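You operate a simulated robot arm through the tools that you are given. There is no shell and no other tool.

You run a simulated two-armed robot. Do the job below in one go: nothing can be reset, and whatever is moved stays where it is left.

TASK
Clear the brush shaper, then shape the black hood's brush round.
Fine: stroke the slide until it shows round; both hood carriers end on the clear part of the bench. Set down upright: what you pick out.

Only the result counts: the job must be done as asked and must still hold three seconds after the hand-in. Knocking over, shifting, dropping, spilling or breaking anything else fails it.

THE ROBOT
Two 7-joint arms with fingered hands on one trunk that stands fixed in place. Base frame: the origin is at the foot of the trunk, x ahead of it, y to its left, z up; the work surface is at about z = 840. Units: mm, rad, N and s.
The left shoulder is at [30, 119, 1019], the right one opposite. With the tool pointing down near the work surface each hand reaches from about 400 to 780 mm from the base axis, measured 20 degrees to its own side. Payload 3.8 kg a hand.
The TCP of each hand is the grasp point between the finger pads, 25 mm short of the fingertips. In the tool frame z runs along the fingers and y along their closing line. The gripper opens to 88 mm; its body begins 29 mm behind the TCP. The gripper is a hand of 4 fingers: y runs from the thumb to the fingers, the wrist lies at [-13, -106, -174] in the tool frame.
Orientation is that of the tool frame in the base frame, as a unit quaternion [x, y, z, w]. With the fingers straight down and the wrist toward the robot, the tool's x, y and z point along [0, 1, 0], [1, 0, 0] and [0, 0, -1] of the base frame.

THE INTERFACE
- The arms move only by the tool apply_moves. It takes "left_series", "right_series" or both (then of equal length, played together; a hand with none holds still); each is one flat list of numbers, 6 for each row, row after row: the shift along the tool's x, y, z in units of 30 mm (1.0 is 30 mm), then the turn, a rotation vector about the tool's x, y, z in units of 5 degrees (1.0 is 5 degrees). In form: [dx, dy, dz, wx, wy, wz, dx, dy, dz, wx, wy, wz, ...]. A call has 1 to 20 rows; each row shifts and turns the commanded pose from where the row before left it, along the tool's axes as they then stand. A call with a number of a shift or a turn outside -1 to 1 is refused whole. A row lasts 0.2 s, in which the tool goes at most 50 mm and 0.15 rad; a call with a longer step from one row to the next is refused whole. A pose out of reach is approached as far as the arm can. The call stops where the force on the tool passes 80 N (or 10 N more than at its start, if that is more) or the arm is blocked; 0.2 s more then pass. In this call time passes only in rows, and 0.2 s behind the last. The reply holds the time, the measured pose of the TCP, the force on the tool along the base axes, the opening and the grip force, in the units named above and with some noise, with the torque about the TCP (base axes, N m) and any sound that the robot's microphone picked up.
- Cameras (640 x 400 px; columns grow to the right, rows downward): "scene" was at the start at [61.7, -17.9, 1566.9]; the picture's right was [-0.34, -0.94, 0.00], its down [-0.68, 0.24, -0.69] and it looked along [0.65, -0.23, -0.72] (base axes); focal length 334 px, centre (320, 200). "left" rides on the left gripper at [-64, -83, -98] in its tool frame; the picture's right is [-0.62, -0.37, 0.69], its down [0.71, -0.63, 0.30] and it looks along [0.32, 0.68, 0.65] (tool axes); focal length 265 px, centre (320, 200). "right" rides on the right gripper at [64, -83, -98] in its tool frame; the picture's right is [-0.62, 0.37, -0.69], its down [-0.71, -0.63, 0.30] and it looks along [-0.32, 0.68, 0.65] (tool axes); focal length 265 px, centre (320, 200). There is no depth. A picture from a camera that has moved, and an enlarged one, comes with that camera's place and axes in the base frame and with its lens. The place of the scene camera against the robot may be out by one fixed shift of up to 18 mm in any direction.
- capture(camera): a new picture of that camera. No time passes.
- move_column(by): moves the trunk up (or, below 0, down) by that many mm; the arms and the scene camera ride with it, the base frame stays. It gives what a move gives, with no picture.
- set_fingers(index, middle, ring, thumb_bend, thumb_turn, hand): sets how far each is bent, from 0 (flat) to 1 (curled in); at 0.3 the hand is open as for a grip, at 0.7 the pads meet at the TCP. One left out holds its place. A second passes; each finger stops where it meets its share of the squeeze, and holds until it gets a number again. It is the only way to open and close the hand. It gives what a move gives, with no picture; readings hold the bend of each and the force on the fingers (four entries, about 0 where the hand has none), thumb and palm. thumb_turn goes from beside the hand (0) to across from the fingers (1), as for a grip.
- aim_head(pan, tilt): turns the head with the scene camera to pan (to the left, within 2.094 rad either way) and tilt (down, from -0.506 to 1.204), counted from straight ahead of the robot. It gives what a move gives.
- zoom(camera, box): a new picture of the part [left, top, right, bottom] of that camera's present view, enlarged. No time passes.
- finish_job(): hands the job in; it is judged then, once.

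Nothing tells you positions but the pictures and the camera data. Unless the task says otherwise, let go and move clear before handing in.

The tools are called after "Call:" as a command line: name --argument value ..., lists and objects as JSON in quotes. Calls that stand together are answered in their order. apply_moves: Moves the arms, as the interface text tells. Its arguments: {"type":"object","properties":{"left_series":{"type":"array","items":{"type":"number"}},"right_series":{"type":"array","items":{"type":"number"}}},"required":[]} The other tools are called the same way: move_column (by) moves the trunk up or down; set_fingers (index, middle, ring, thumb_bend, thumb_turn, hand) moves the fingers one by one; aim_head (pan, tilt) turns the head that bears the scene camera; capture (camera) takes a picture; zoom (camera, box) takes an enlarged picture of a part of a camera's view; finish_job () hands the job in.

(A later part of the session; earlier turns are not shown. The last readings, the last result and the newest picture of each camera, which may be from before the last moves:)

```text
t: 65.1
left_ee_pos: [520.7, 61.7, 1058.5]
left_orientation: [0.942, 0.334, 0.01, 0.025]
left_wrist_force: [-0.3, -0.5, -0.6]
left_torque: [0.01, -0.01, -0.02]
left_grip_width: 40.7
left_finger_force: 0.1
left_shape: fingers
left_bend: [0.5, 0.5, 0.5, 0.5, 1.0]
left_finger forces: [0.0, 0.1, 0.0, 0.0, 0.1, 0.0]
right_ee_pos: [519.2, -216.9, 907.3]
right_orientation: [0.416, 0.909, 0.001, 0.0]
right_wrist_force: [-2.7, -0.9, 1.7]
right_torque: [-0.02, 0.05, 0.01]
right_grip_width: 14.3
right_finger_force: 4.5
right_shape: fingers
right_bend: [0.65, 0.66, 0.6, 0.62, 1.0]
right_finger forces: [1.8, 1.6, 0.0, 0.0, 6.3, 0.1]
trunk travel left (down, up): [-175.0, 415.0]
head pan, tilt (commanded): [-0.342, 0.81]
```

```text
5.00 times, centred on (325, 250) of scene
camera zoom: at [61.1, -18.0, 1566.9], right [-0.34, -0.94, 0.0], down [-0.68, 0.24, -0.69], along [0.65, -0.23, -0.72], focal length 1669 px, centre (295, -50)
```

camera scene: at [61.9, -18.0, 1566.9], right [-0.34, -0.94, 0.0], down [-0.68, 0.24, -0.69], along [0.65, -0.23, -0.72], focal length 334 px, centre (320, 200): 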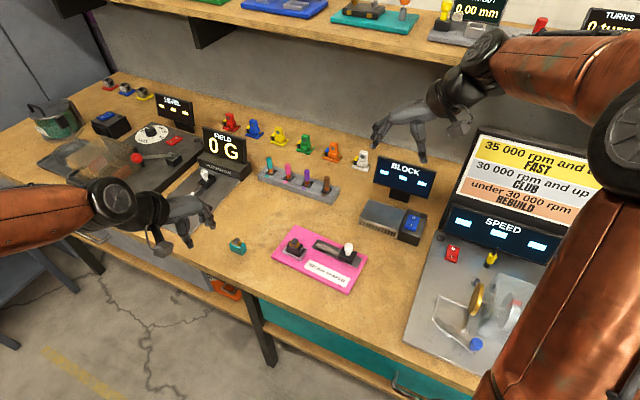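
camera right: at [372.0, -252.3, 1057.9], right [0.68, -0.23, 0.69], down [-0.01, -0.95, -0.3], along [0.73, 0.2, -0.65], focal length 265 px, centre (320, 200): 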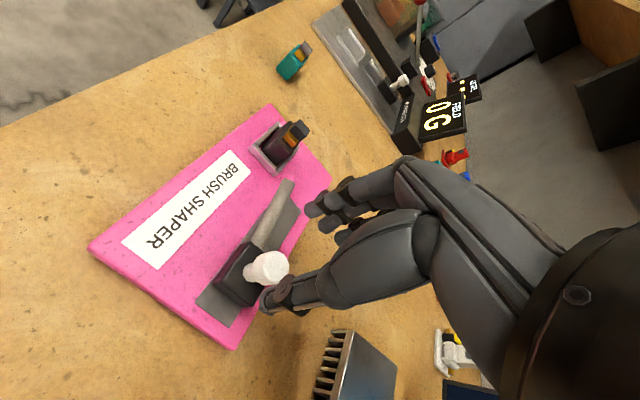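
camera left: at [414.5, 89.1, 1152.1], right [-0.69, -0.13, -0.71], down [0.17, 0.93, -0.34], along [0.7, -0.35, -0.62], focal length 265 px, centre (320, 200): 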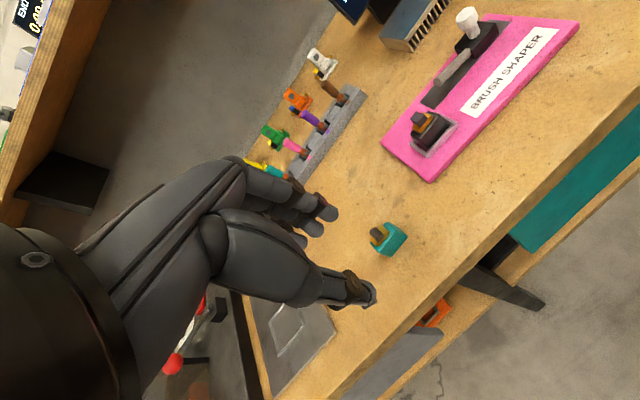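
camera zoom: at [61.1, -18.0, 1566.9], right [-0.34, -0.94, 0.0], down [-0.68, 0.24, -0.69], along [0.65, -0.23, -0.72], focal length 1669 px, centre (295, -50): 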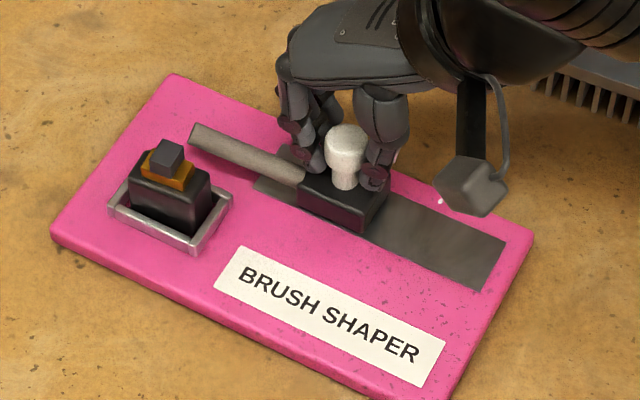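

Call:
apply_moves --right_series '[0, 0.15, 0, 0, 0, 0]'

Call:
apply_moves --right_series '[0, 0.1, 0, 0, 0, 0]'

Call:
zoom --camera "left" --box '[420, 40, 500, 160]'

Call:
zoom --camera "scene" --box '[270, 210, 380, 290]'

```text
t: 65.5
left_ee_pos: [520.4, 59.6, 1059.0]
left_orientation: [0.942, 0.333, 0.01, 0.025]
left_wrist_force: [-0.8, 0.1, -0.1]
left_torque: [0.02, 0.01, -0.01]
left_grip_width: 41.0
left_finger_force: 0.0
left_shape: fingers
left_bend: [0.5, 0.5, 0.5, 0.5, 1.0]
left_finger forces: [0.0, 0.0, 0.0, 0.0, 0.0, 0.0]
right_ee_pos: [523.6, -215.5, 907.5]
right_orientation: [0.415, 0.91, 0.001, 0.0]
right_wrist_force: [-7.8, -4.5, 2.8]
right_torque: [-0.13, 0.18, -0.03]
right_grip_width: 15.1
right_finger_force: 4.3
right_shape: fingers
right_bend: [0.67, 0.68, 0.6, 0.6, 1.0]
right_finger forces: [0.5, 0.1, 0.0, 0.0, 8.7, 0.0]
trunk travel left (down, up): [-175.0, 415.0]
head pan, tilt (commanded): [-0.342, 0.81]
```

```text
t: 65.9
left_ee_pos: [520.0, 60.3, 1058.6]
left_orientation: [0.942, 0.334, 0.01, 0.025]
left_wrist_force: [0.1, -0.3, -0.1]
left_torque: [-0.03, -0.04, -0.02]
left_grip_width: 41.1
left_finger_force: 0.0
left_shape: fingers
left_bend: [0.5, 0.5, 0.5, 0.5, 1.0]
left_finger forces: [0.0, 0.0, 0.0, 0.1, 0.0, 0.1]
right_ee_pos: [526.2, -213.2, 907.3]
right_orientation: [0.416, 0.909, 0.0, 0.0]
right_wrist_force: [-5.5, -4.5, 2.8]
right_torque: [-0.12, 0.16, -0.05]
right_grip_width: 15.0
right_finger_force: 4.6
right_shape: fingers
right_bend: [0.67, 0.68, 0.6, 0.59, 1.0]
right_finger forces: [0.2, 0.0, 0.1, 0.0, 8.3, 0.1]
trunk travel left (down, up): [-175.0, 415.0]
head pan, tilt (commanded): [-0.342, 0.81]
```

```text
3.33 times, centred on (460, 100) of left
camera zoom: at [413.8, 88.9, 1152.4], right [-0.69, -0.13, -0.71], down [0.17, 0.93, -0.34], along [0.7, -0.35, -0.62], focal length 885 px, centre (-147, 533)
```

zoom: 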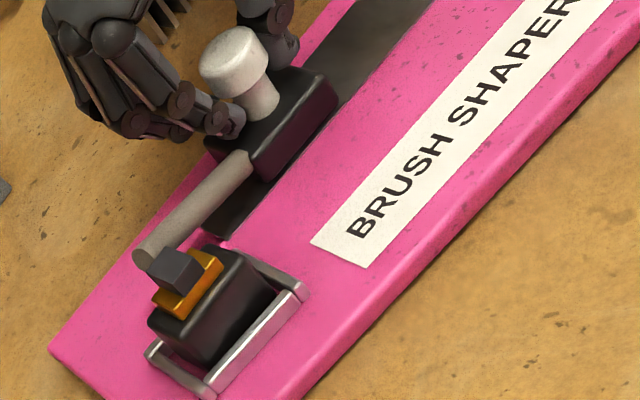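

```text
5.00 times, centred on (325, 250) of scene
camera zoom: at [60.9, -18.3, 1566.9], right [-0.34, -0.94, 0.0], down [-0.68, 0.24, -0.69], along [0.65, -0.23, -0.72], focal length 1669 px, centre (295, -50)
```

zoom: 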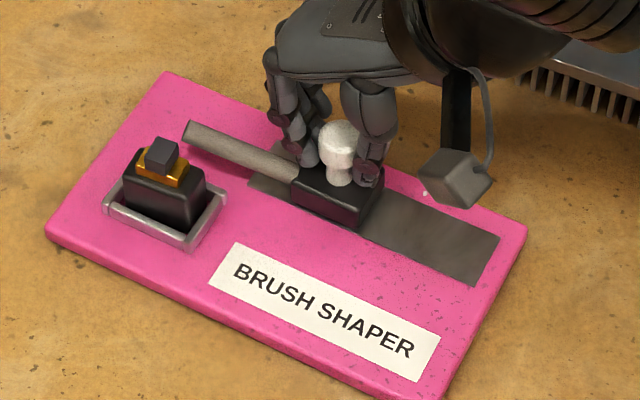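

The slide reached its stop and the last few millimetres nudged the board along by about 4 mm, so I must stay short of that stop from now on. I draw the slide back gently and watch both brush and board.

Call:
apply_moves --right_series '[0, -0.2, 0, 0, 0, 0, 0, -0.3, 0, 0, 0, 0, 0, -0.3, 0, 0, 0, 0]'

Call:
zoom --camera "left" --box '[380, 0, 580, 180]'

Call:
zoom --camera "scene" --box '[270, 220, 370, 300]'

Call:
zoom --camera "scene" --box '[285, 230, 315, 260]'

```text
t: 66.7
left_ee_pos: [520.3, 60.9, 1059.5]
left_orientation: [0.942, 0.334, 0.009, 0.024]
left_wrist_force: [0.4, 0.2, -0.1]
left_torque: [-0.01, 0.02, -0.01]
left_grip_width: 40.9
left_finger_force: 0.0
left_shape: fingers
left_bend: [0.5, 0.5, 0.5, 0.5, 1.0]
left_finger forces: [0.1, 0.1, 0.0, 0.0, 0.0, 0.1]
right_ee_pos: [508.8, -228.0, 907.1]
right_orientation: [0.415, 0.91, 0.0, -0.001]
right_wrist_force: [0.4, -1.9, 1.8]
right_torque: [-0.05, 0.0, 0.04]
right_grip_width: 14.2
right_finger_force: 4.8
right_shape: fingers
right_bend: [0.66, 0.66, 0.6, 0.61, 1.0]
right_finger forces: [1.8, 2.0, 0.0, 0.0, 5.0, 0.1]
trunk travel left (down, up): [-175.0, 415.0]
head pan, tilt (commanded): [-0.342, 0.81]
```

```text
2.22 times, centred on (480, 90) of left
camera zoom: at [414.2, 89.2, 1152.2], right [-0.69, -0.13, -0.71], down [0.17, 0.93, -0.34], along [0.7, -0.35, -0.62], focal length 590 px, centre (-36, 444)
```

zoom: 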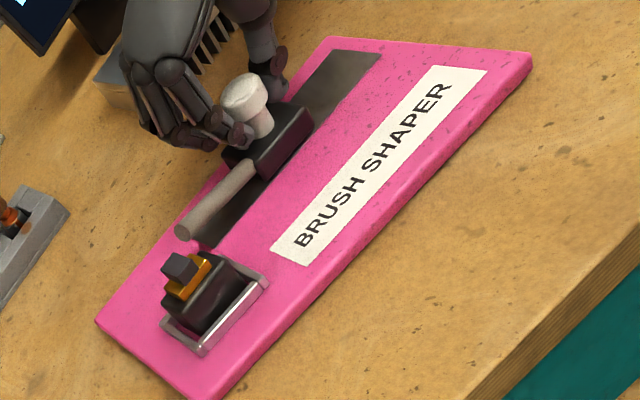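

```text
5.00 times, centred on (320, 260) of scene
camera zoom: at [61.5, -18.1, 1566.9], right [-0.34, -0.94, 0.0], down [-0.68, 0.24, -0.69], along [0.65, -0.23, -0.72], focal length 1669 px, centre (320, -100)
```

zoom: 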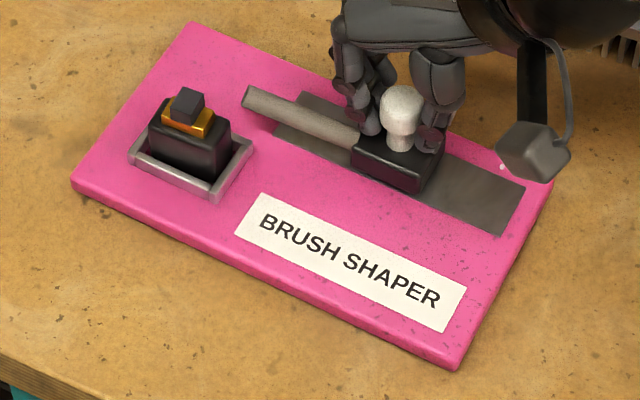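

```text
13.33 times, centred on (300, 245) of scene
camera zoom: at [61.5, -18.1, 1566.9], right [-0.34, -0.94, 0.0], down [-0.68, 0.24, -0.69], along [0.65, -0.23, -0.72], focal length 4452 px, centre (587, -400)
```

zoom: 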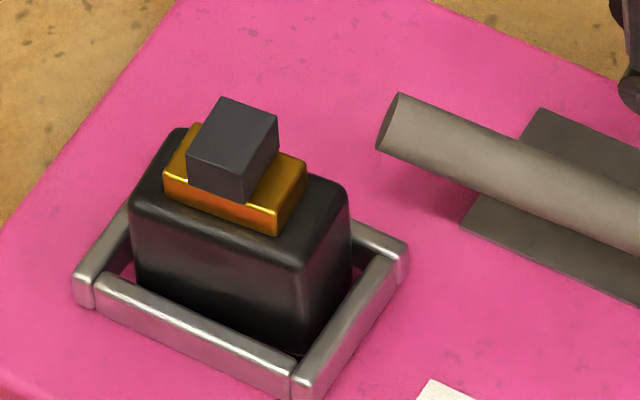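

The brush is still square, so more strokes are needed. I draw the slide back toward its starting end, slowly near the end.

Call:
apply_moves --right_series '[0, -0.3, 0, 0, 0, 0, 0, -0.3, 0, 0, 0, 0, 0, -0.3, 0, 0, 0, 0]'

Call:
apply_moves --right_series '[0, -0.1, 0, 0, 0, 0]'

Call:
zoom --camera "scene" --box '[270, 220, 370, 300]'

Call:
zoom --camera "scene" --box '[285, 230, 315, 260]'

```text
t: 67.5
left_ee_pos: [520.3, 61.3, 1058.2]
left_orientation: [0.942, 0.334, 0.01, 0.025]
left_wrist_force: [0.1, 0.3, -0.3]
left_torque: [0.01, -0.04, 0.0]
left_grip_width: 41.2
left_finger_force: 0.0
left_shape: fingers
left_bend: [0.5, 0.5, 0.5, 0.5, 1.0]
left_finger forces: [0.1, 0.0, 0.0, 0.0, 0.1, 0.1]
right_ee_pos: [487.6, -246.6, 908.7]
right_orientation: [0.415, 0.91, 0.0, 0.001]
right_wrist_force: [0.6, -1.6, 1.8]
right_torque: [-0.02, 0.0, 0.01]
right_grip_width: 14.3
right_finger_force: 4.7
right_shape: fingers
right_bend: [0.65, 0.66, 0.6, 0.61, 1.0]
right_finger forces: [2.0, 2.5, 0.0, 0.0, 4.6, 0.0]
trunk travel left (down, up): [-175.0, 415.0]
head pan, tilt (commanded): [-0.342, 0.81]
```

```text
t: 67.9
left_ee_pos: [520.9, 61.0, 1058.8]
left_orientation: [0.942, 0.334, 0.009, 0.024]
left_wrist_force: [0.3, 0.0, 0.5]
left_torque: [-0.02, 0.02, 0.02]
left_grip_width: 41.1
left_finger_force: 0.1
left_shape: fingers
left_bend: [0.5, 0.5, 0.5, 0.5, 1.0]
left_finger forces: [0.0, 0.1, 0.0, 0.1, 0.1, 0.1]
right_ee_pos: [485.3, -248.3, 907.9]
right_orientation: [0.415, 0.91, 0.0, 0.0]
right_wrist_force: [2.1, -1.3, 1.6]
right_torque: [-0.02, -0.04, 0.0]
right_grip_width: 14.1
right_finger_force: 4.7
right_shape: fingers
right_bend: [0.65, 0.66, 0.6, 0.61, 1.0]
right_finger forces: [1.9, 2.7, 0.1, 0.0, 4.5, 0.1]
trunk travel left (down, up): [-175.0, 415.0]
head pan, tilt (commanded): [-0.342, 0.81]
```

```text
5.00 times, centred on (320, 260) of scene
camera zoom: at [61.6, -18.3, 1566.9], right [-0.34, -0.94, 0.0], down [-0.68, 0.24, -0.69], along [0.65, -0.23, -0.72], focal length 1669 px, centre (320, -100)
```

zoom: 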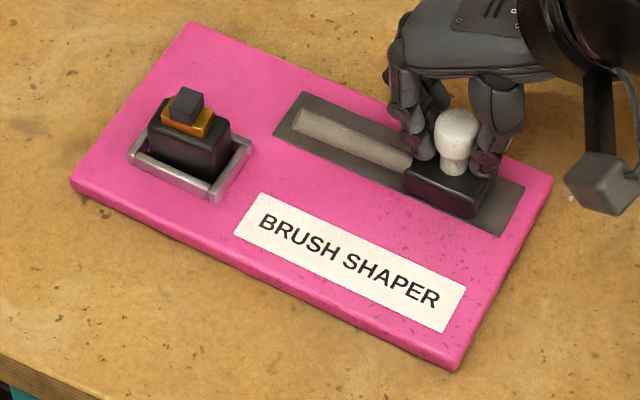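

```text
13.33 times, centred on (300, 245) of scene
camera zoom: at [61.6, -18.3, 1566.9], right [-0.34, -0.94, 0.0], down [-0.68, 0.24, -0.69], along [0.65, -0.23, -0.72], focal length 4452 px, centre (587, -400)
```

zoom: 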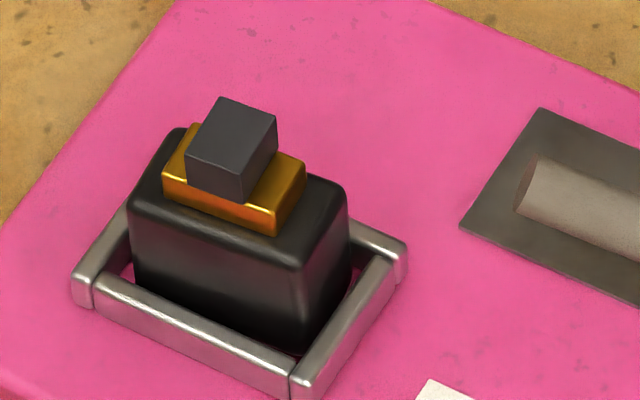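

The slide is nearly back at its start relative to the board. I pull a little more in small steps, which should also bring the board back if the slide meets its stop.

Call:
apply_moves --right_series '[0, -0.07, 0, 0, 0, 0]'

Call:
apply_moves --right_series '[0, -0.06, 0, 0, 0, 0]'

Call:
zoom --camera "scene" --box '[270, 220, 370, 300]'

```text
t: 68.3
left_ee_pos: [520.9, 60.5, 1057.8]
left_orientation: [0.942, 0.334, 0.009, 0.025]
left_wrist_force: [0.0, 0.0, -0.4]
left_torque: [0.03, 0.02, 0.0]
left_grip_width: 41.1
left_finger_force: 0.0
left_shape: fingers
left_bend: [0.5, 0.5, 0.5, 0.5, 1.0]
left_finger forces: [0.1, 0.0, 0.0, 0.0, 0.0, 0.1]
right_ee_pos: [484.6, -248.8, 907.6]
right_orientation: [0.415, 0.91, 0.001, 0.001]
right_wrist_force: [3.4, 0.2, 0.6]
right_torque: [-0.02, -0.09, -0.02]
right_grip_width: 14.1
right_finger_force: 4.9
right_shape: fingers
right_bend: [0.65, 0.65, 0.6, 0.62, 1.0]
right_finger forces: [2.5, 3.4, 0.1, 0.0, 3.6, 0.1]
trunk travel left (down, up): [-175.0, 415.0]
head pan, tilt (commanded): [-0.342, 0.81]
```

```text
t: 68.7
left_ee_pos: [520.7, 61.0, 1058.9]
left_orientation: [0.942, 0.334, 0.01, 0.024]
left_wrist_force: [0.5, -0.1, 0.0]
left_torque: [0.0, -0.02, -0.01]
left_grip_width: 41.1
left_finger_force: 0.0
left_shape: fingers
left_bend: [0.5, 0.5, 0.5, 0.5, 1.0]
left_finger forces: [0.0, 0.0, 0.0, 0.0, 0.1, 0.1]
right_ee_pos: [483.3, -249.4, 908.9]
right_orientation: [0.415, 0.91, 0.0, 0.0]
right_wrist_force: [6.3, 1.3, 1.8]
right_torque: [0.03, -0.14, 0.0]
right_grip_width: 14.0
right_finger_force: 5.4
right_shape: fingers
right_bend: [0.64, 0.64, 0.6, 0.63, 1.0]
right_finger forces: [3.3, 4.3, 0.1, 0.1, 2.9, 0.0]
trunk travel left (down, up): [-175.0, 415.0]
head pan, tilt (commanded): [-0.342, 0.81]
```

```text
5.00 times, centred on (320, 260) of scene
camera zoom: at [62.5, -17.7, 1566.9], right [-0.34, -0.94, 0.0], down [-0.68, 0.24, -0.69], along [0.65, -0.23, -0.72], focal length 1669 px, centre (320, -100)
```

zoom: 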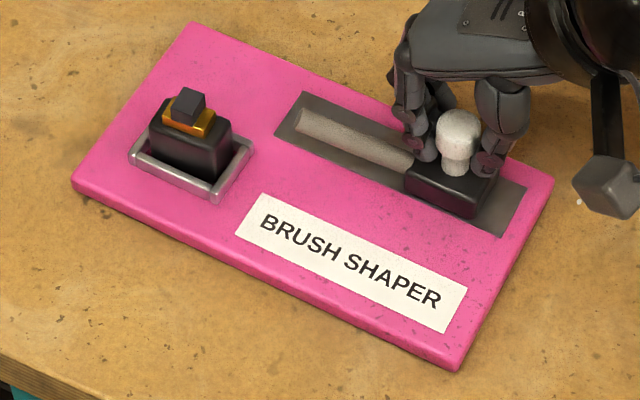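

The slide is at its starting stop, so this was its starting position. I use it to draw the board back the few millimetres it moved.

Call:
apply_moves --right_series '[0, -0.06, 0, 0, 0, 0]'

Call:
apply_moves --right_series '[0, -0.06, 0, 0, 0, 0]'

Call:
zoom --camera "scene" --box '[270, 220, 370, 300]'

```text
t: 69.1
left_ee_pos: [521.2, 61.6, 1058.7]
left_orientation: [0.942, 0.333, 0.01, 0.025]
left_wrist_force: [0.1, 0.2, -0.2]
left_torque: [0.03, 0.03, 0.01]
left_grip_width: 40.9
left_finger_force: 0.2
left_shape: fingers
left_bend: [0.5, 0.5, 0.5, 0.5, 1.0]
left_finger forces: [0.0, 0.1, 0.0, 0.1, 0.0, 0.1]
right_ee_pos: [482.3, -250.6, 909.5]
right_orientation: [0.414, 0.91, -0.001, 0.0]
right_wrist_force: [6.4, 2.8, 1.2]
right_torque: [0.1, -0.19, -0.01]
right_grip_width: 13.9
right_finger_force: 5.5
right_shape: fingers
right_bend: [0.62, 0.63, 0.6, 0.64, 1.0]
right_finger forces: [4.2, 5.4, 0.0, 0.0, 2.1, 0.1]
trunk travel left (down, up): [-175.0, 415.0]
head pan, tilt (commanded): [-0.342, 0.81]
```

```text
t: 69.5
left_ee_pos: [521.5, 61.2, 1057.9]
left_orientation: [0.942, 0.333, 0.009, 0.025]
left_wrist_force: [-0.1, 0.2, -0.5]
left_torque: [-0.03, 0.0, -0.01]
left_grip_width: 41.2
left_finger_force: 0.1
left_shape: fingers
left_bend: [0.5, 0.5, 0.5, 0.5, 1.0]
left_finger forces: [0.0, 0.1, 0.1, 0.1, 0.0, 0.1]
right_ee_pos: [481.3, -251.2, 908.4]
right_orientation: [0.415, 0.91, 0.0, 0.0]
right_wrist_force: [7.7, 3.9, 3.5]
right_torque: [0.13, -0.25, -0.03]
right_grip_width: 13.9
right_finger_force: 6.4
right_shape: fingers
right_bend: [0.62, 0.63, 0.6, 0.64, 1.0]
right_finger forces: [4.8, 5.9, 0.0, 0.0, 2.0, 0.0]
trunk travel left (down, up): [-175.0, 415.0]
head pan, tilt (commanded): [-0.342, 0.81]
```

```text
5.00 times, centred on (320, 260) of scene
camera zoom: at [62.6, -17.1, 1566.9], right [-0.34, -0.94, 0.0], down [-0.68, 0.24, -0.69], along [0.65, -0.23, -0.72], focal length 1669 px, centre (320, -100)
```

zoom: 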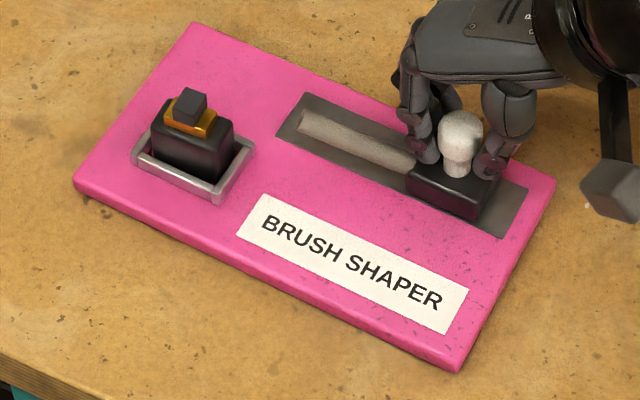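

The board is coming back; about 2.5 mm remain. I continue gently.

Call:
apply_moves --right_series '[0, -0.06, 0, 0, 0, 0]'

Call:
apply_moves --right_series '[0, -0.05, 0, 0, 0, 0]'

Call:
zoom --camera "scene" --box '[270, 220, 370, 300]'

Call:
zoom --camera "left" --box '[380, 0, 580, 180]'

```text
t: 69.9
left_ee_pos: [520.9, 61.8, 1057.7]
left_orientation: [0.942, 0.333, 0.01, 0.024]
left_wrist_force: [-0.1, -0.5, -0.3]
left_torque: [-0.01, -0.02, 0.01]
left_grip_width: 41.1
left_finger_force: 0.0
left_shape: fingers
left_bend: [0.5, 0.5, 0.5, 0.5, 1.0]
left_finger forces: [0.0, 0.1, 0.1, 0.0, 0.0, 0.0]
right_ee_pos: [480.2, -252.8, 907.6]
right_orientation: [0.415, 0.91, 0.0, 0.0]
right_wrist_force: [7.6, 5.8, 4.1]
right_torque: [0.12, -0.22, 0.0]
right_grip_width: 14.0
right_finger_force: 7.0
right_shape: fingers
right_bend: [0.61, 0.62, 0.6, 0.65, 1.0]
right_finger forces: [5.4, 6.1, 0.0, 0.0, 2.1, 0.1]
trunk travel left (down, up): [-175.0, 415.0]
head pan, tilt (commanded): [-0.342, 0.81]
```

```text
t: 70.3
left_ee_pos: [522.4, 60.5, 1057.7]
left_orientation: [0.942, 0.334, 0.009, 0.025]
left_wrist_force: [-0.4, 0.3, -0.2]
left_torque: [-0.01, 0.0, 0.01]
left_grip_width: 41.1
left_finger_force: 0.0
left_shape: fingers
left_bend: [0.5, 0.5, 0.5, 0.5, 1.0]
left_finger forces: [0.0, 0.0, 0.0, 0.1, 0.0, 0.0]
right_ee_pos: [478.0, -254.7, 907.5]
right_orientation: [0.414, 0.91, 0.0, 0.0]
right_wrist_force: [7.8, 5.7, 4.4]
right_torque: [0.17, -0.19, 0.0]
right_grip_width: 13.8
right_finger_force: 7.2
right_shape: fingers
right_bend: [0.61, 0.62, 0.6, 0.65, 1.0]
right_finger forces: [5.9, 6.0, 0.1, 0.0, 2.0, 0.0]
trunk travel left (down, up): [-175.0, 415.0]
head pan, tilt (commanded): [-0.342, 0.81]
```

```text
5.00 times, centred on (320, 260) of scene
camera zoom: at [62.3, -16.8, 1566.9], right [-0.34, -0.94, 0.0], down [-0.68, 0.24, -0.69], along [0.65, -0.23, -0.72], focal length 1669 px, centre (320, -100)
```

zoom: 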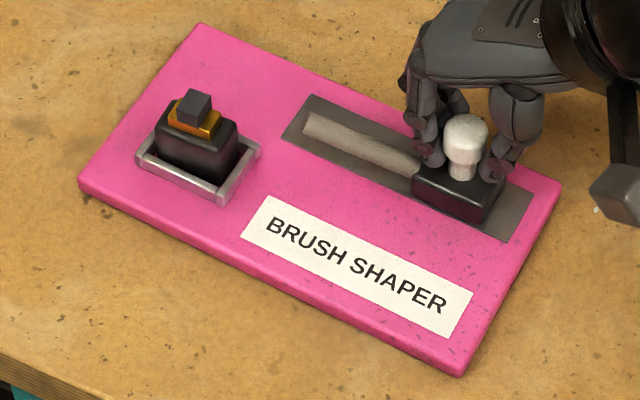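

```text
2.22 times, centred on (480, 90) of left
camera zoom: at [414.7, 90.1, 1151.9], right [-0.69, -0.13, -0.71], down [0.17, 0.93, -0.34], along [0.7, -0.35, -0.62], focal length 590 px, centre (-36, 444)
```

zoom: 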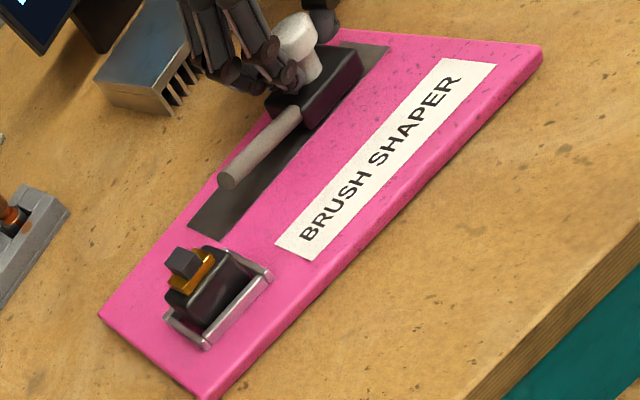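

The board is back where it was to within about a millimetre. Now I stroke again, this time staying just short of both stops.

Call:
apply_moves --right_series '[0, 0.15, 0, 0, 0, 0, 0, 0.3, 0, 0, 0, 0, 0, 0.3, 0, 0, 0, 0, 0, 0.3, 0, 0, 0, 0, 0, 0.3, 0, 0, 0, 0, 0, 0.3, 0, 0, 0, 0]'

Call:
apply_moves --right_series '[0, 0.08, 0, 0, 0, 0, 0, 0.08, 0, 0, 0, 0]'

Call:
zoom --camera "scene" --box '[270, 220, 370, 300]'

Call:
zoom --camera "scene" --box '[285, 230, 315, 260]'

```text
t: 71.7
left_ee_pos: [520.7, 60.1, 1059.5]
left_orientation: [0.942, 0.334, 0.01, 0.024]
left_wrist_force: [0.8, -0.3, 0.1]
left_torque: [0.01, -0.01, -0.02]
left_grip_width: 41.1
left_finger_force: 0.2
left_shape: fingers
left_bend: [0.5, 0.5, 0.5, 0.5, 1.0]
left_finger forces: [0.1, 0.0, 0.0, 0.0, 0.0, 0.0]
right_ee_pos: [515.5, -221.4, 908.5]
right_orientation: [0.415, 0.91, 0.0, 0.0]
right_wrist_force: [-3.6, 0.4, 1.6]
right_torque: [0.0, 0.05, -0.03]
right_grip_width: 13.8
right_finger_force: 4.8
right_shape: fingers
right_bend: [0.65, 0.66, 0.6, 0.62, 1.0]
right_finger forces: [2.3, 1.7, 0.0, 0.0, 6.1, 0.1]
trunk travel left (down, up): [-175.0, 415.0]
head pan, tilt (commanded): [-0.342, 0.81]
```

```text
t: 72.3
left_ee_pos: [521.0, 61.3, 1059.5]
left_orientation: [0.942, 0.334, 0.009, 0.025]
left_wrist_force: [1.0, -0.2, 0.8]
left_torque: [0.02, 0.03, -0.02]
left_grip_width: 41.2
left_finger_force: 0.0
left_shape: fingers
left_bend: [0.5, 0.5, 0.5, 0.5, 1.0]
left_finger forces: [0.0, 0.0, 0.0, 0.1, 0.0, 0.0]
right_ee_pos: [519.8, -220.1, 907.0]
right_orientation: [0.416, 0.909, 0.001, 0.001]
right_wrist_force: [-3.7, 0.5, 1.1]
right_torque: [0.01, 0.12, -0.04]
right_grip_width: 13.7
right_finger_force: 5.2
right_shape: fingers
right_bend: [0.65, 0.66, 0.6, 0.62, 1.0]
right_finger forces: [2.3, 1.6, 0.1, 0.0, 6.0, 0.0]
trunk travel left (down, up): [-175.0, 415.0]
head pan, tilt (commanded): [-0.342, 0.81]
```

```text
5.00 times, centred on (320, 260) of scene
camera zoom: at [61.1, -17.7, 1566.9], right [-0.34, -0.94, 0.0], down [-0.68, 0.24, -0.69], along [0.65, -0.23, -0.72], focal length 1669 px, centre (320, -100)
```

zoom: 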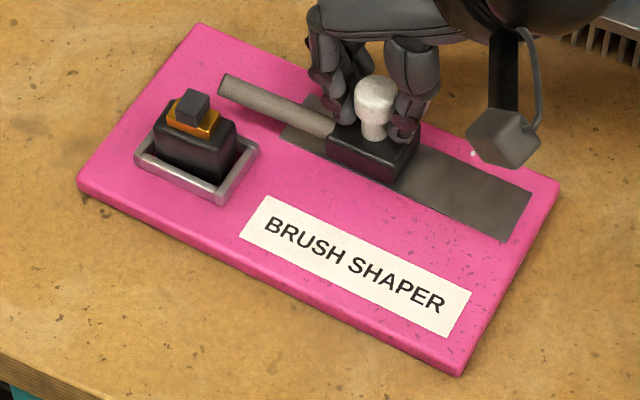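

```text
13.33 times, centred on (300, 245) of scene
camera zoom: at [61.1, -17.7, 1566.9], right [-0.34, -0.94, 0.0], down [-0.68, 0.24, -0.69], along [0.65, -0.23, -0.72], focal length 4452 px, centre (587, -400)
```

zoom: 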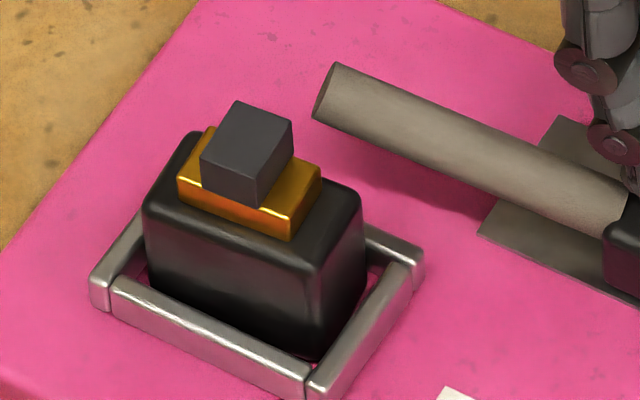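

Still square and the slide not quite at its end. I go 2.5 mm more, then back, and compare.

Call:
apply_moves --right_series '[0, 0.08, 0, 0, 0, 0]'

Call:
zoom --camera "scene" --box '[285, 230, 315, 260]'

Call:
apply_moves --right_series '[0, -0.25, 0, 0, 0, 0, 0, -0.3, 0, 0, 0, 0, 0, -0.3, 0, 0, 0, 0, 0, -0.3, 0, 0, 0, 0, 0, -0.3, 0, 0, 0, 0, 0, -0.25, 0, 0, 0, 0]'

Call:
zoom --camera "scene" --box '[270, 220, 370, 300]'

Call:
zoom --camera "scene" --box '[285, 230, 315, 260]'

```text
t: 72.7
left_ee_pos: [519.7, 61.3, 1058.4]
left_orientation: [0.942, 0.333, 0.009, 0.023]
left_wrist_force: [-0.2, 0.1, 0.5]
left_torque: [0.0, -0.03, 0.02]
left_grip_width: 41.2
left_finger_force: 0.1
left_shape: fingers
left_bend: [0.5, 0.5, 0.5, 0.5, 1.0]
left_finger forces: [0.0, 0.1, 0.0, 0.0, 0.0, 0.0]
right_ee_pos: [519.7, -218.2, 908.2]
right_orientation: [0.415, 0.91, 0.0, 0.0]
right_wrist_force: [-5.2, -0.2, 2.0]
right_torque: [0.0, 0.13, 0.01]
right_grip_width: 14.0
right_finger_force: 5.4
right_shape: fingers
right_bend: [0.65, 0.66, 0.6, 0.62, 1.0]
right_finger forces: [2.0, 1.4, 0.1, 0.1, 6.3, 0.0]
trunk travel left (down, up): [-175.0, 415.0]
head pan, tilt (commanded): [-0.342, 0.81]
```

```text
13.33 times, centred on (300, 245) of scene
camera zoom: at [61.0, -17.8, 1566.9], right [-0.34, -0.94, 0.0], down [-0.68, 0.24, -0.69], along [0.65, -0.23, -0.72], focal length 4452 px, centre (587, -400)
```

zoom: 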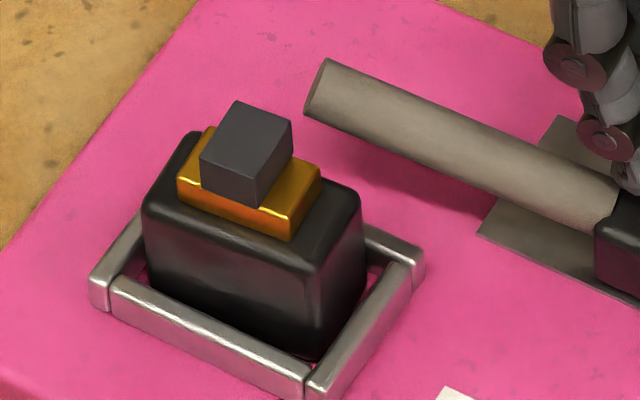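

```text
t: 74.1
left_ee_pos: [520.1, 60.6, 1059.0]
left_orientation: [0.942, 0.334, 0.009, 0.024]
left_wrist_force: [1.1, -0.3, 0.4]
left_torque: [-0.01, 0.0, 0.02]
left_grip_width: 41.0
left_finger_force: 0.0
left_shape: fingers
left_bend: [0.5, 0.5, 0.5, 0.5, 1.0]
left_finger forces: [0.1, 0.0, 0.0, 0.1, 0.0, 0.0]
right_ee_pos: [483.5, -250.6, 909.0]
right_orientation: [0.414, 0.91, -0.001, 0.001]
right_wrist_force: [-1.8, 1.7, 1.5]
right_torque: [-0.02, 0.04, 0.0]
right_grip_width: 14.0
right_finger_force: 4.6
right_shape: fingers
right_bend: [0.65, 0.66, 0.6, 0.62, 1.0]
right_finger forces: [2.6, 2.4, 0.0, 0.1, 4.9, 0.0]
trunk travel left (down, up): [-175.0, 415.0]
head pan, tilt (commanded): [-0.342, 0.81]
```

```text
5.00 times, centred on (320, 260) of scene
camera zoom: at [61.3, -17.9, 1566.9], right [-0.34, -0.94, 0.0], down [-0.68, 0.24, -0.69], along [0.65, -0.23, -0.72], focal length 1669 px, centre (320, -100)
```

zoom: 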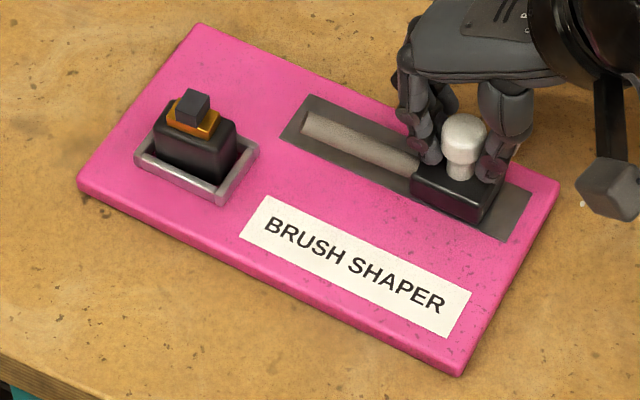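

```text
13.33 times, centred on (300, 245) of scene
camera zoom: at [61.3, -17.9, 1566.9], right [-0.34, -0.94, 0.0], down [-0.68, 0.24, -0.69], along [0.65, -0.23, -0.72], focal length 4452 px, centre (587, -400)
```

zoom: 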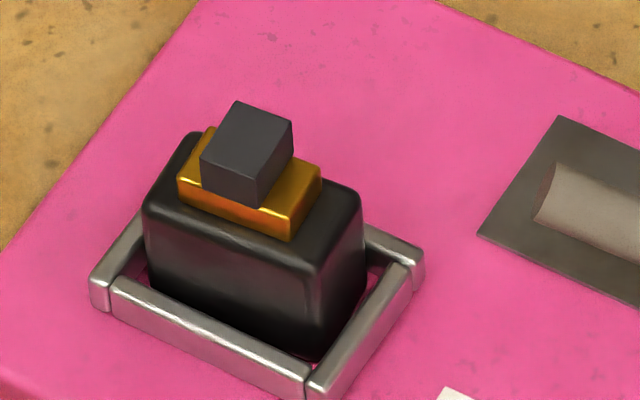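

Two strokes done, the board has not moved, and the brush is still square; I keep stroking a little fuller at both ends and check after each.

Call:
apply_moves --right_series '[0, 0.15, 0, 0, 0, 0, 0, 0.3, 0, 0, 0, 0, 0, 0.3, 0, 0, 0, 0, 0, 0.3, 0, 0, 0, 0, 0, 0.3, 0, 0, 0, 0, 0, 0.25, 0, 0, 0, 0, 0, 0.13, 0, 0, 0, 0]'

Call:
zoom --camera "scene" --box '[285, 230, 315, 260]'

Call:
apply_moves --right_series '[0, -0.2, 0, 0, 0, 0, 0, -0.3, 0, 0, 0, 0, 0, -0.3, 0, 0, 0, 0, 0, -0.3, 0, 0, 0, 0, 0, -0.3, 0, 0, 0, 0, 0, -0.25, 0, 0, 0, 0, 0, -0.13, 0, 0, 0, 0]'

Call:
zoom --camera "scene" --box '[270, 220, 370, 300]'

Call:
zoom --camera "scene" --box '[285, 230, 315, 260]'

```text
t: 75.7
left_ee_pos: [520.8, 61.2, 1058.4]
left_orientation: [0.942, 0.334, 0.01, 0.024]
left_wrist_force: [-0.7, -0.3, -0.5]
left_torque: [-0.04, 0.03, -0.02]
left_grip_width: 41.1
left_finger_force: 0.0
left_shape: fingers
left_bend: [0.5, 0.5, 0.5, 0.5, 1.0]
left_finger forces: [0.1, 0.0, 0.0, 0.0, 0.1, 0.1]
right_ee_pos: [520.4, -217.2, 906.4]
right_orientation: [0.415, 0.91, 0.0, 0.001]
right_wrist_force: [-3.0, -0.8, 0.4]
right_torque: [-0.03, 0.12, -0.02]
right_grip_width: 14.0
right_finger_force: 4.6
right_shape: fingers
right_bend: [0.65, 0.66, 0.6, 0.62, 1.0]
right_finger forces: [1.8, 1.4, 0.0, 0.0, 6.3, 0.0]
trunk travel left (down, up): [-175.0, 415.0]
head pan, tilt (commanded): [-0.342, 0.81]
```

```text
13.33 times, centred on (300, 245) of scene
camera zoom: at [61.0, -18.0, 1566.9], right [-0.34, -0.94, 0.0], down [-0.68, 0.24, -0.69], along [0.65, -0.23, -0.72], focal length 4452 px, centre (587, -400)
```

zoom: 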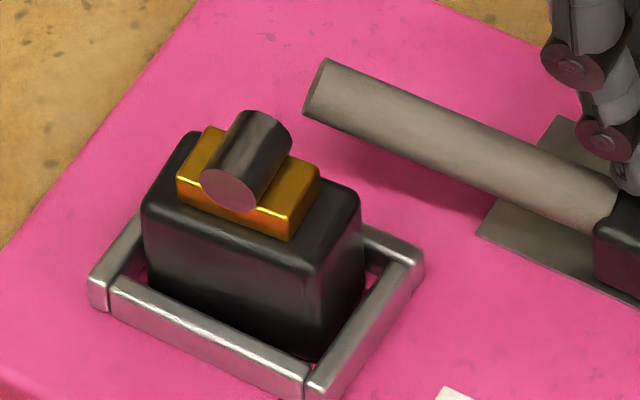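

```text
t: 77.3
left_ee_pos: [521.6, 60.5, 1058.9]
left_orientation: [0.942, 0.334, 0.009, 0.024]
left_wrist_force: [0.5, 0.2, -0.2]
left_torque: [-0.01, -0.04, -0.04]
left_grip_width: 41.1
left_finger_force: 0.0
left_shape: fingers
left_bend: [0.5, 0.5, 0.5, 0.5, 1.0]
left_finger forces: [0.0, 0.0, 0.0, 0.0, 0.1, 0.1]
right_ee_pos: [482.0, -251.1, 907.9]
right_orientation: [0.416, 0.91, 0.0, 0.001]
right_wrist_force: [1.7, 1.8, 1.4]
right_torque: [0.0, 0.0, 0.0]
right_grip_width: 13.8
right_finger_force: 5.1
right_shape: fingers
right_bend: [0.64, 0.65, 0.6, 0.63, 1.0]
right_finger forces: [3.1, 3.2, 0.0, 0.1, 4.1, 0.1]
trunk travel left (down, up): [-175.0, 415.0]
head pan, tilt (commanded): [-0.342, 0.81]
```

```text
5.00 times, centred on (320, 260) of scene
camera zoom: at [61.9, -17.5, 1566.9], right [-0.34, -0.94, 0.0], down [-0.68, 0.24, -0.69], along [0.65, -0.23, -0.72], focal length 1669 px, centre (320, -100)
```

zoom: 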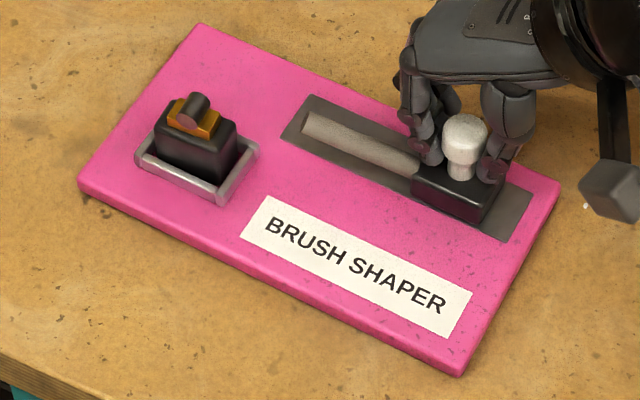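

```text
13.33 times, centred on (300, 245) of scene
camera zoom: at [61.9, -17.5, 1566.9], right [-0.34, -0.94, 0.0], down [-0.68, 0.24, -0.69], along [0.65, -0.23, -0.72], focal length 4452 px, centre (587, -400)
```

zoom: 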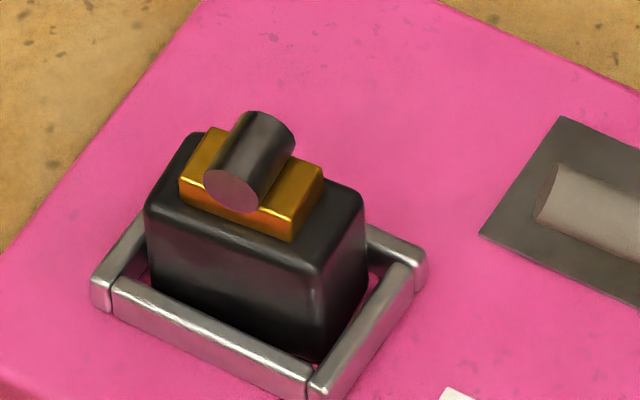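

The brush has turned round on the third stroke, and the slide is back at its start with the board in place. I let go of the knob and raise the right hand.

Call:
set_fingers --hand "right" --index 0.6 --middle 0.6 --ring 0.55 --thumb_bend 0.58

Call:
set_fingers --hand "right" --index 0.46 --middle 0.46 --ring 0.46 --thumb_bend 0.46

Call:
apply_moves --right_series '[0, 0, -0.3, 0, 0, 0, 0, 0, -0.5, 0, 0, 0, 0, 0, -0.6, 0, 0, 0, 0, 0, -0.6, 0, 0, 0, 0, 0, -0.6, 0, 0, 0]'

Call:
zoom --camera "scene" --box '[270, 200, 400, 300]'

Call:
zoom --camera "left" --box '[340, 0, 580, 280]'

```text
t: 78.3
left_ee_pos: [520.6, 60.4, 1058.3]
left_orientation: [0.942, 0.334, 0.009, 0.025]
left_wrist_force: [0.4, -0.5, 0.2]
left_torque: [-0.02, 0.01, 0.01]
left_grip_width: 40.9
left_finger_force: 0.0
left_shape: fingers
left_bend: [0.5, 0.5, 0.5, 0.5, 1.0]
left_finger forces: [0.0, 0.1, 0.1, 0.1, 0.1, 0.1]
right_ee_pos: [481.0, -251.9, 907.1]
right_orientation: [0.416, 0.909, 0.0, -0.001]
right_wrist_force: [-0.5, 0.2, -0.4]
right_torque: [-0.01, -0.02, 0.02]
right_grip_width: 22.4
right_finger_force: 0.0
right_shape: fingers
right_bend: [0.6, 0.6, 0.55, 0.57, 1.0]
right_finger forces: [0.0, 0.0, 0.0, 0.1, 0.0, 0.0]
trunk travel left (down, up): [-175.0, 415.0]
head pan, tilt (commanded): [-0.342, 0.81]
```

```text
t: 79.3
left_ee_pos: [520.6, 61.8, 1059.4]
left_orientation: [0.942, 0.333, 0.009, 0.025]
left_wrist_force: [0.9, 0.3, -0.4]
left_torque: [0.03, -0.02, 0.0]
left_grip_width: 41.3
left_finger_force: 0.1
left_shape: fingers
left_bend: [0.5, 0.5, 0.5, 0.5, 1.0]
left_finger forces: [0.0, 0.1, 0.0, 0.1, 0.0, 0.0]
right_ee_pos: [480.3, -250.2, 907.4]
right_orientation: [0.415, 0.91, -0.001, 0.0]
right_wrist_force: [0.0, -0.2, -0.1]
right_torque: [-0.05, 0.04, 0.04]
right_grip_width: 49.9
right_finger_force: 0.0
right_shape: fingers
right_bend: [0.46, 0.46, 0.46, 0.46, 1.0]
right_finger forces: [0.0, 0.0, 0.0, 0.1, 0.0, 0.0]
trunk travel left (down, up): [-175.0, 415.0]
head pan, tilt (commanded): [-0.342, 0.81]
```

```text
t: 80.5
left_ee_pos: [519.4, 60.4, 1058.9]
left_orientation: [0.942, 0.334, 0.01, 0.024]
left_wrist_force: [-0.2, 0.2, 0.4]
left_torque: [-0.02, 0.0, -0.02]
left_grip_width: 40.8
left_finger_force: 0.1
left_shape: fingers
left_bend: [0.5, 0.5, 0.5, 0.5, 1.0]
left_finger forces: [0.0, 0.0, 0.1, 0.0, 0.0, 0.1]
right_ee_pos: [481.6, -252.3, 985.5]
right_orientation: [0.416, 0.909, 0.0, 0.0]
right_wrist_force: [-0.5, -0.5, 0.6]
right_torque: [0.03, -0.02, 0.02]
right_grip_width: 49.7
right_finger_force: 0.1
right_shape: fingers
right_bend: [0.46, 0.46, 0.46, 0.46, 1.0]
right_finger forces: [0.0, 0.1, 0.0, 0.1, 0.0, 0.0]
trunk travel left (down, up): [-175.0, 415.0]
head pan, tilt (commanded): [-0.342, 0.81]
```

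```text
4.00 times, centred on (335, 250) of scene
camera zoom: at [61.4, -17.6, 1566.9], right [-0.34, -0.94, 0.0], down [-0.68, 0.24, -0.69], along [0.65, -0.23, -0.72], focal length 1336 px, centre (260, 0)
```

zoom: 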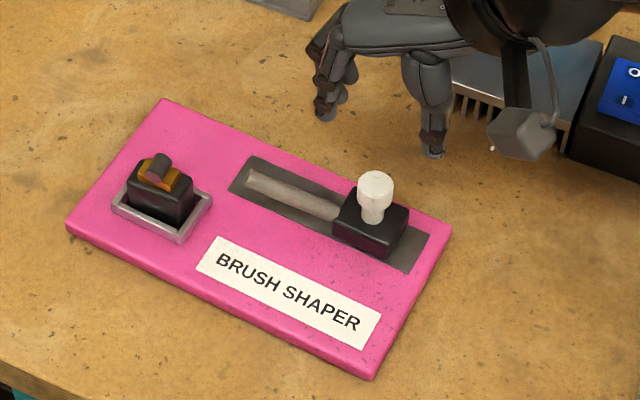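

```text
1.43 times, centred on (460, 140) of left
camera zoom: at [414.1, 89.5, 1152.2], right [-0.69, -0.13, -0.71], down [0.17, 0.93, -0.34], along [0.7, -0.35, -0.62], focal length 379 px, centre (120, 286)
```

zoom: 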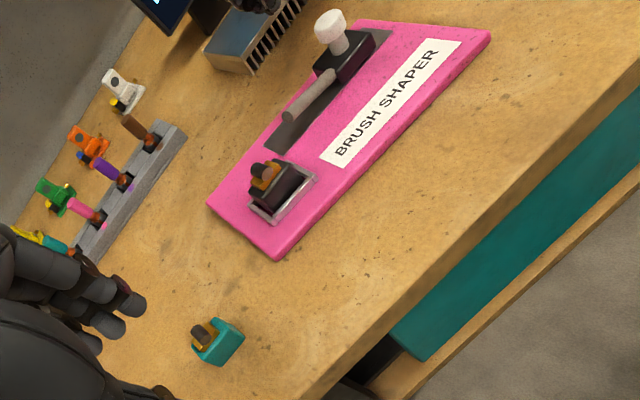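

All is in place. I withdraw the right hand well clear, then bring the left hand back over the nest.

Call:
apply_moves --right_series '[-0.255, -0.184, -0.749, 0, 0, 0, -0.255, -0.184, -0.749, 0, 0, 0, -0.255, -0.184, -0.749, 0, 0, 0, -0.255, -0.184, -0.749, 0, 0, 0, -0.255, -0.184, -0.749, 0, 0, 0, -0.255, -0.184, -0.749, 0, 0, 0, -0.255, -0.184, -0.749, 0, 0, 0, -0.255, -0.184, -0.749, 0, 0, 0]'

Call:
apply_moves --left_series '[-0.461, 0.682, 0.328, 0, 0, 0, -0.461, 0.682, 0.328, 0, 0, 0, -0.461, 0.682, 0.328, 0, 0, 0, -0.461, 0.682, 0.328, 0, 0, 0, -0.461, 0.682, 0.328, 0, 0, 0, -0.461, 0.682, 0.328, 0, 0, 0, -0.461, 0.682, 0.328, 0, 0, 0, -0.461, 0.682, 0.328, 0, 0, 0, 0, 0, 0, 0, 0, -0.4, 0, 0, 0, 0.6, 0, 0]'

Call:
capture --camera "left"

Call:
zoom --camera "right" --box '[140, 100, 240, 200]'

Call:
zoom --camera "scene" --box '[220, 190, 380, 300]'

```text
t: 82.3
left_ee_pos: [520.6, 60.8, 1059.4]
left_orientation: [0.942, 0.334, 0.01, 0.025]
left_wrist_force: [0.8, 0.4, -0.2]
left_torque: [-0.02, 0.0, 0.02]
left_grip_width: 41.0
left_finger_force: 0.1
left_shape: fingers
left_bend: [0.5, 0.5, 0.5, 0.5, 1.0]
left_finger forces: [0.1, 0.1, 0.0, 0.0, 0.0, 0.0]
right_ee_pos: [487.2, -327.9, 1166.6]
right_orientation: [0.415, 0.91, -0.001, 0.0]
right_wrist_force: [-0.3, 0.3, 0.6]
right_torque: [0.01, -0.04, 0.01]
right_grip_width: 49.7
right_finger_force: 0.1
right_shape: fingers
right_bend: [0.46, 0.46, 0.46, 0.46, 1.0]
right_finger forces: [0.0, 0.1, 0.0, 0.0, 0.1, 0.1]
trunk travel left (down, up): [-175.0, 415.0]
head pan, tilt (commanded): [-0.342, 0.81]
```

```text
t: 84.5
left_ee_pos: [540.3, -140.4, 989.3]
left_orientation: [0.937, 0.349, 0.0, 0.0]
left_wrist_force: [-0.6, 1.4, 1.0]
left_torque: [0.0, -0.01, -0.04]
left_grip_width: 41.1
left_finger_force: 0.2
left_shape: fingers
left_bend: [0.5, 0.5, 0.5, 0.5, 1.0]
left_finger forces: [0.1, 0.0, 0.0, 0.0, 0.0, 0.0]
right_ee_pos: [488.4, -327.8, 1165.0]
right_orientation: [0.416, 0.909, 0.0, 0.0]
right_wrist_force: [-0.7, 0.3, -0.2]
right_torque: [-0.02, 0.02, 0.01]
right_grip_width: 49.7
right_finger_force: 0.0
right_shape: fingers
right_bend: [0.46, 0.46, 0.46, 0.46, 1.0]
right_finger forces: [0.1, 0.1, 0.1, 0.1, 0.0, 0.1]
trunk travel left (down, up): [-175.0, 415.0]
head pan, tilt (commanded): [-0.342, 0.81]
```

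```text
taken
camera left: at [436.6, -118.9, 1087.4], right [-0.71, -0.13, -0.69], down [0.13, 0.94, -0.3], along [0.69, -0.3, -0.65], focal length 265 px, centre (320, 200)
```

left: 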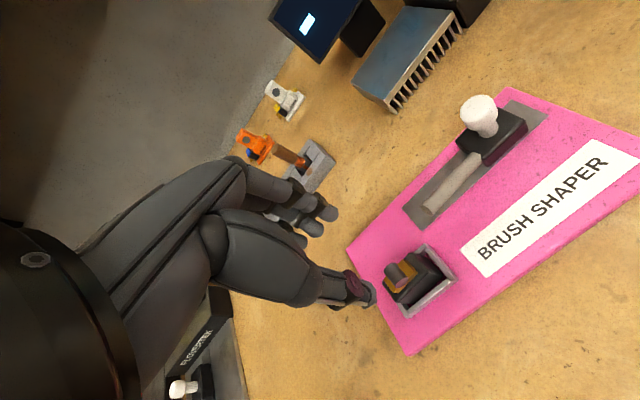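

```text
4.00 times, centred on (190, 150) of right
camera zoom: at [383.3, -333.5, 1263.9], right [0.68, -0.23, 0.69], down [-0.01, -0.95, -0.3], along [0.73, 0.2, -0.65], focal length 1062 px, centre (840, 400)
```

zoom: 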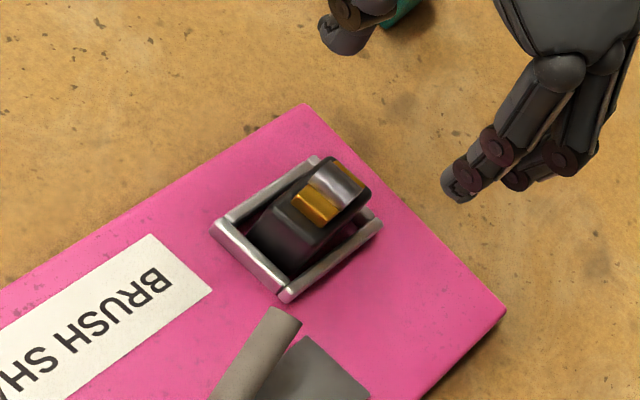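

```text
3.64 times, centred on (300, 245) of scene
camera zoom: at [62.0, -18.6, 1566.9], right [-0.34, -0.94, 0.0], down [-0.68, 0.24, -0.69], along [0.65, -0.23, -0.72], focal length 1214 px, centre (393, 36)
```

zoom: 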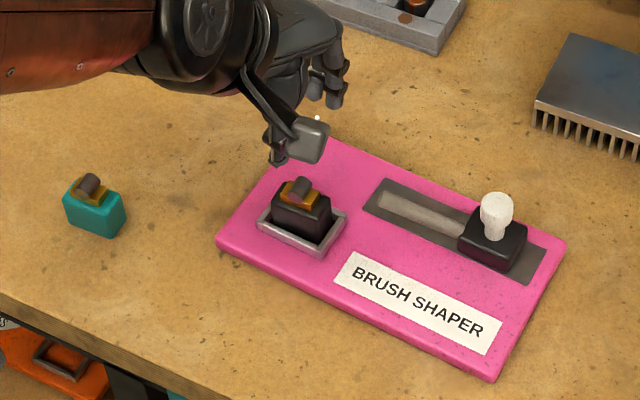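

The scene is as it was, with the round brush in the nest. I zoom in to set the pick position.

Call:
zoom --camera "left" --box '[370, 230, 470, 330]'

```text
4.00 times, centred on (420, 280) of left
camera zoom: at [436.6, -118.9, 1087.4], right [-0.71, -0.13, -0.69], down [0.13, 0.94, -0.3], along [0.69, -0.3, -0.65], focal length 1062 px, centre (-80, -120)
```

zoom: 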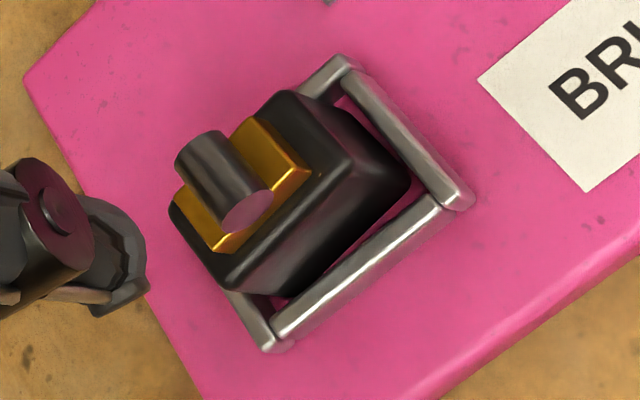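

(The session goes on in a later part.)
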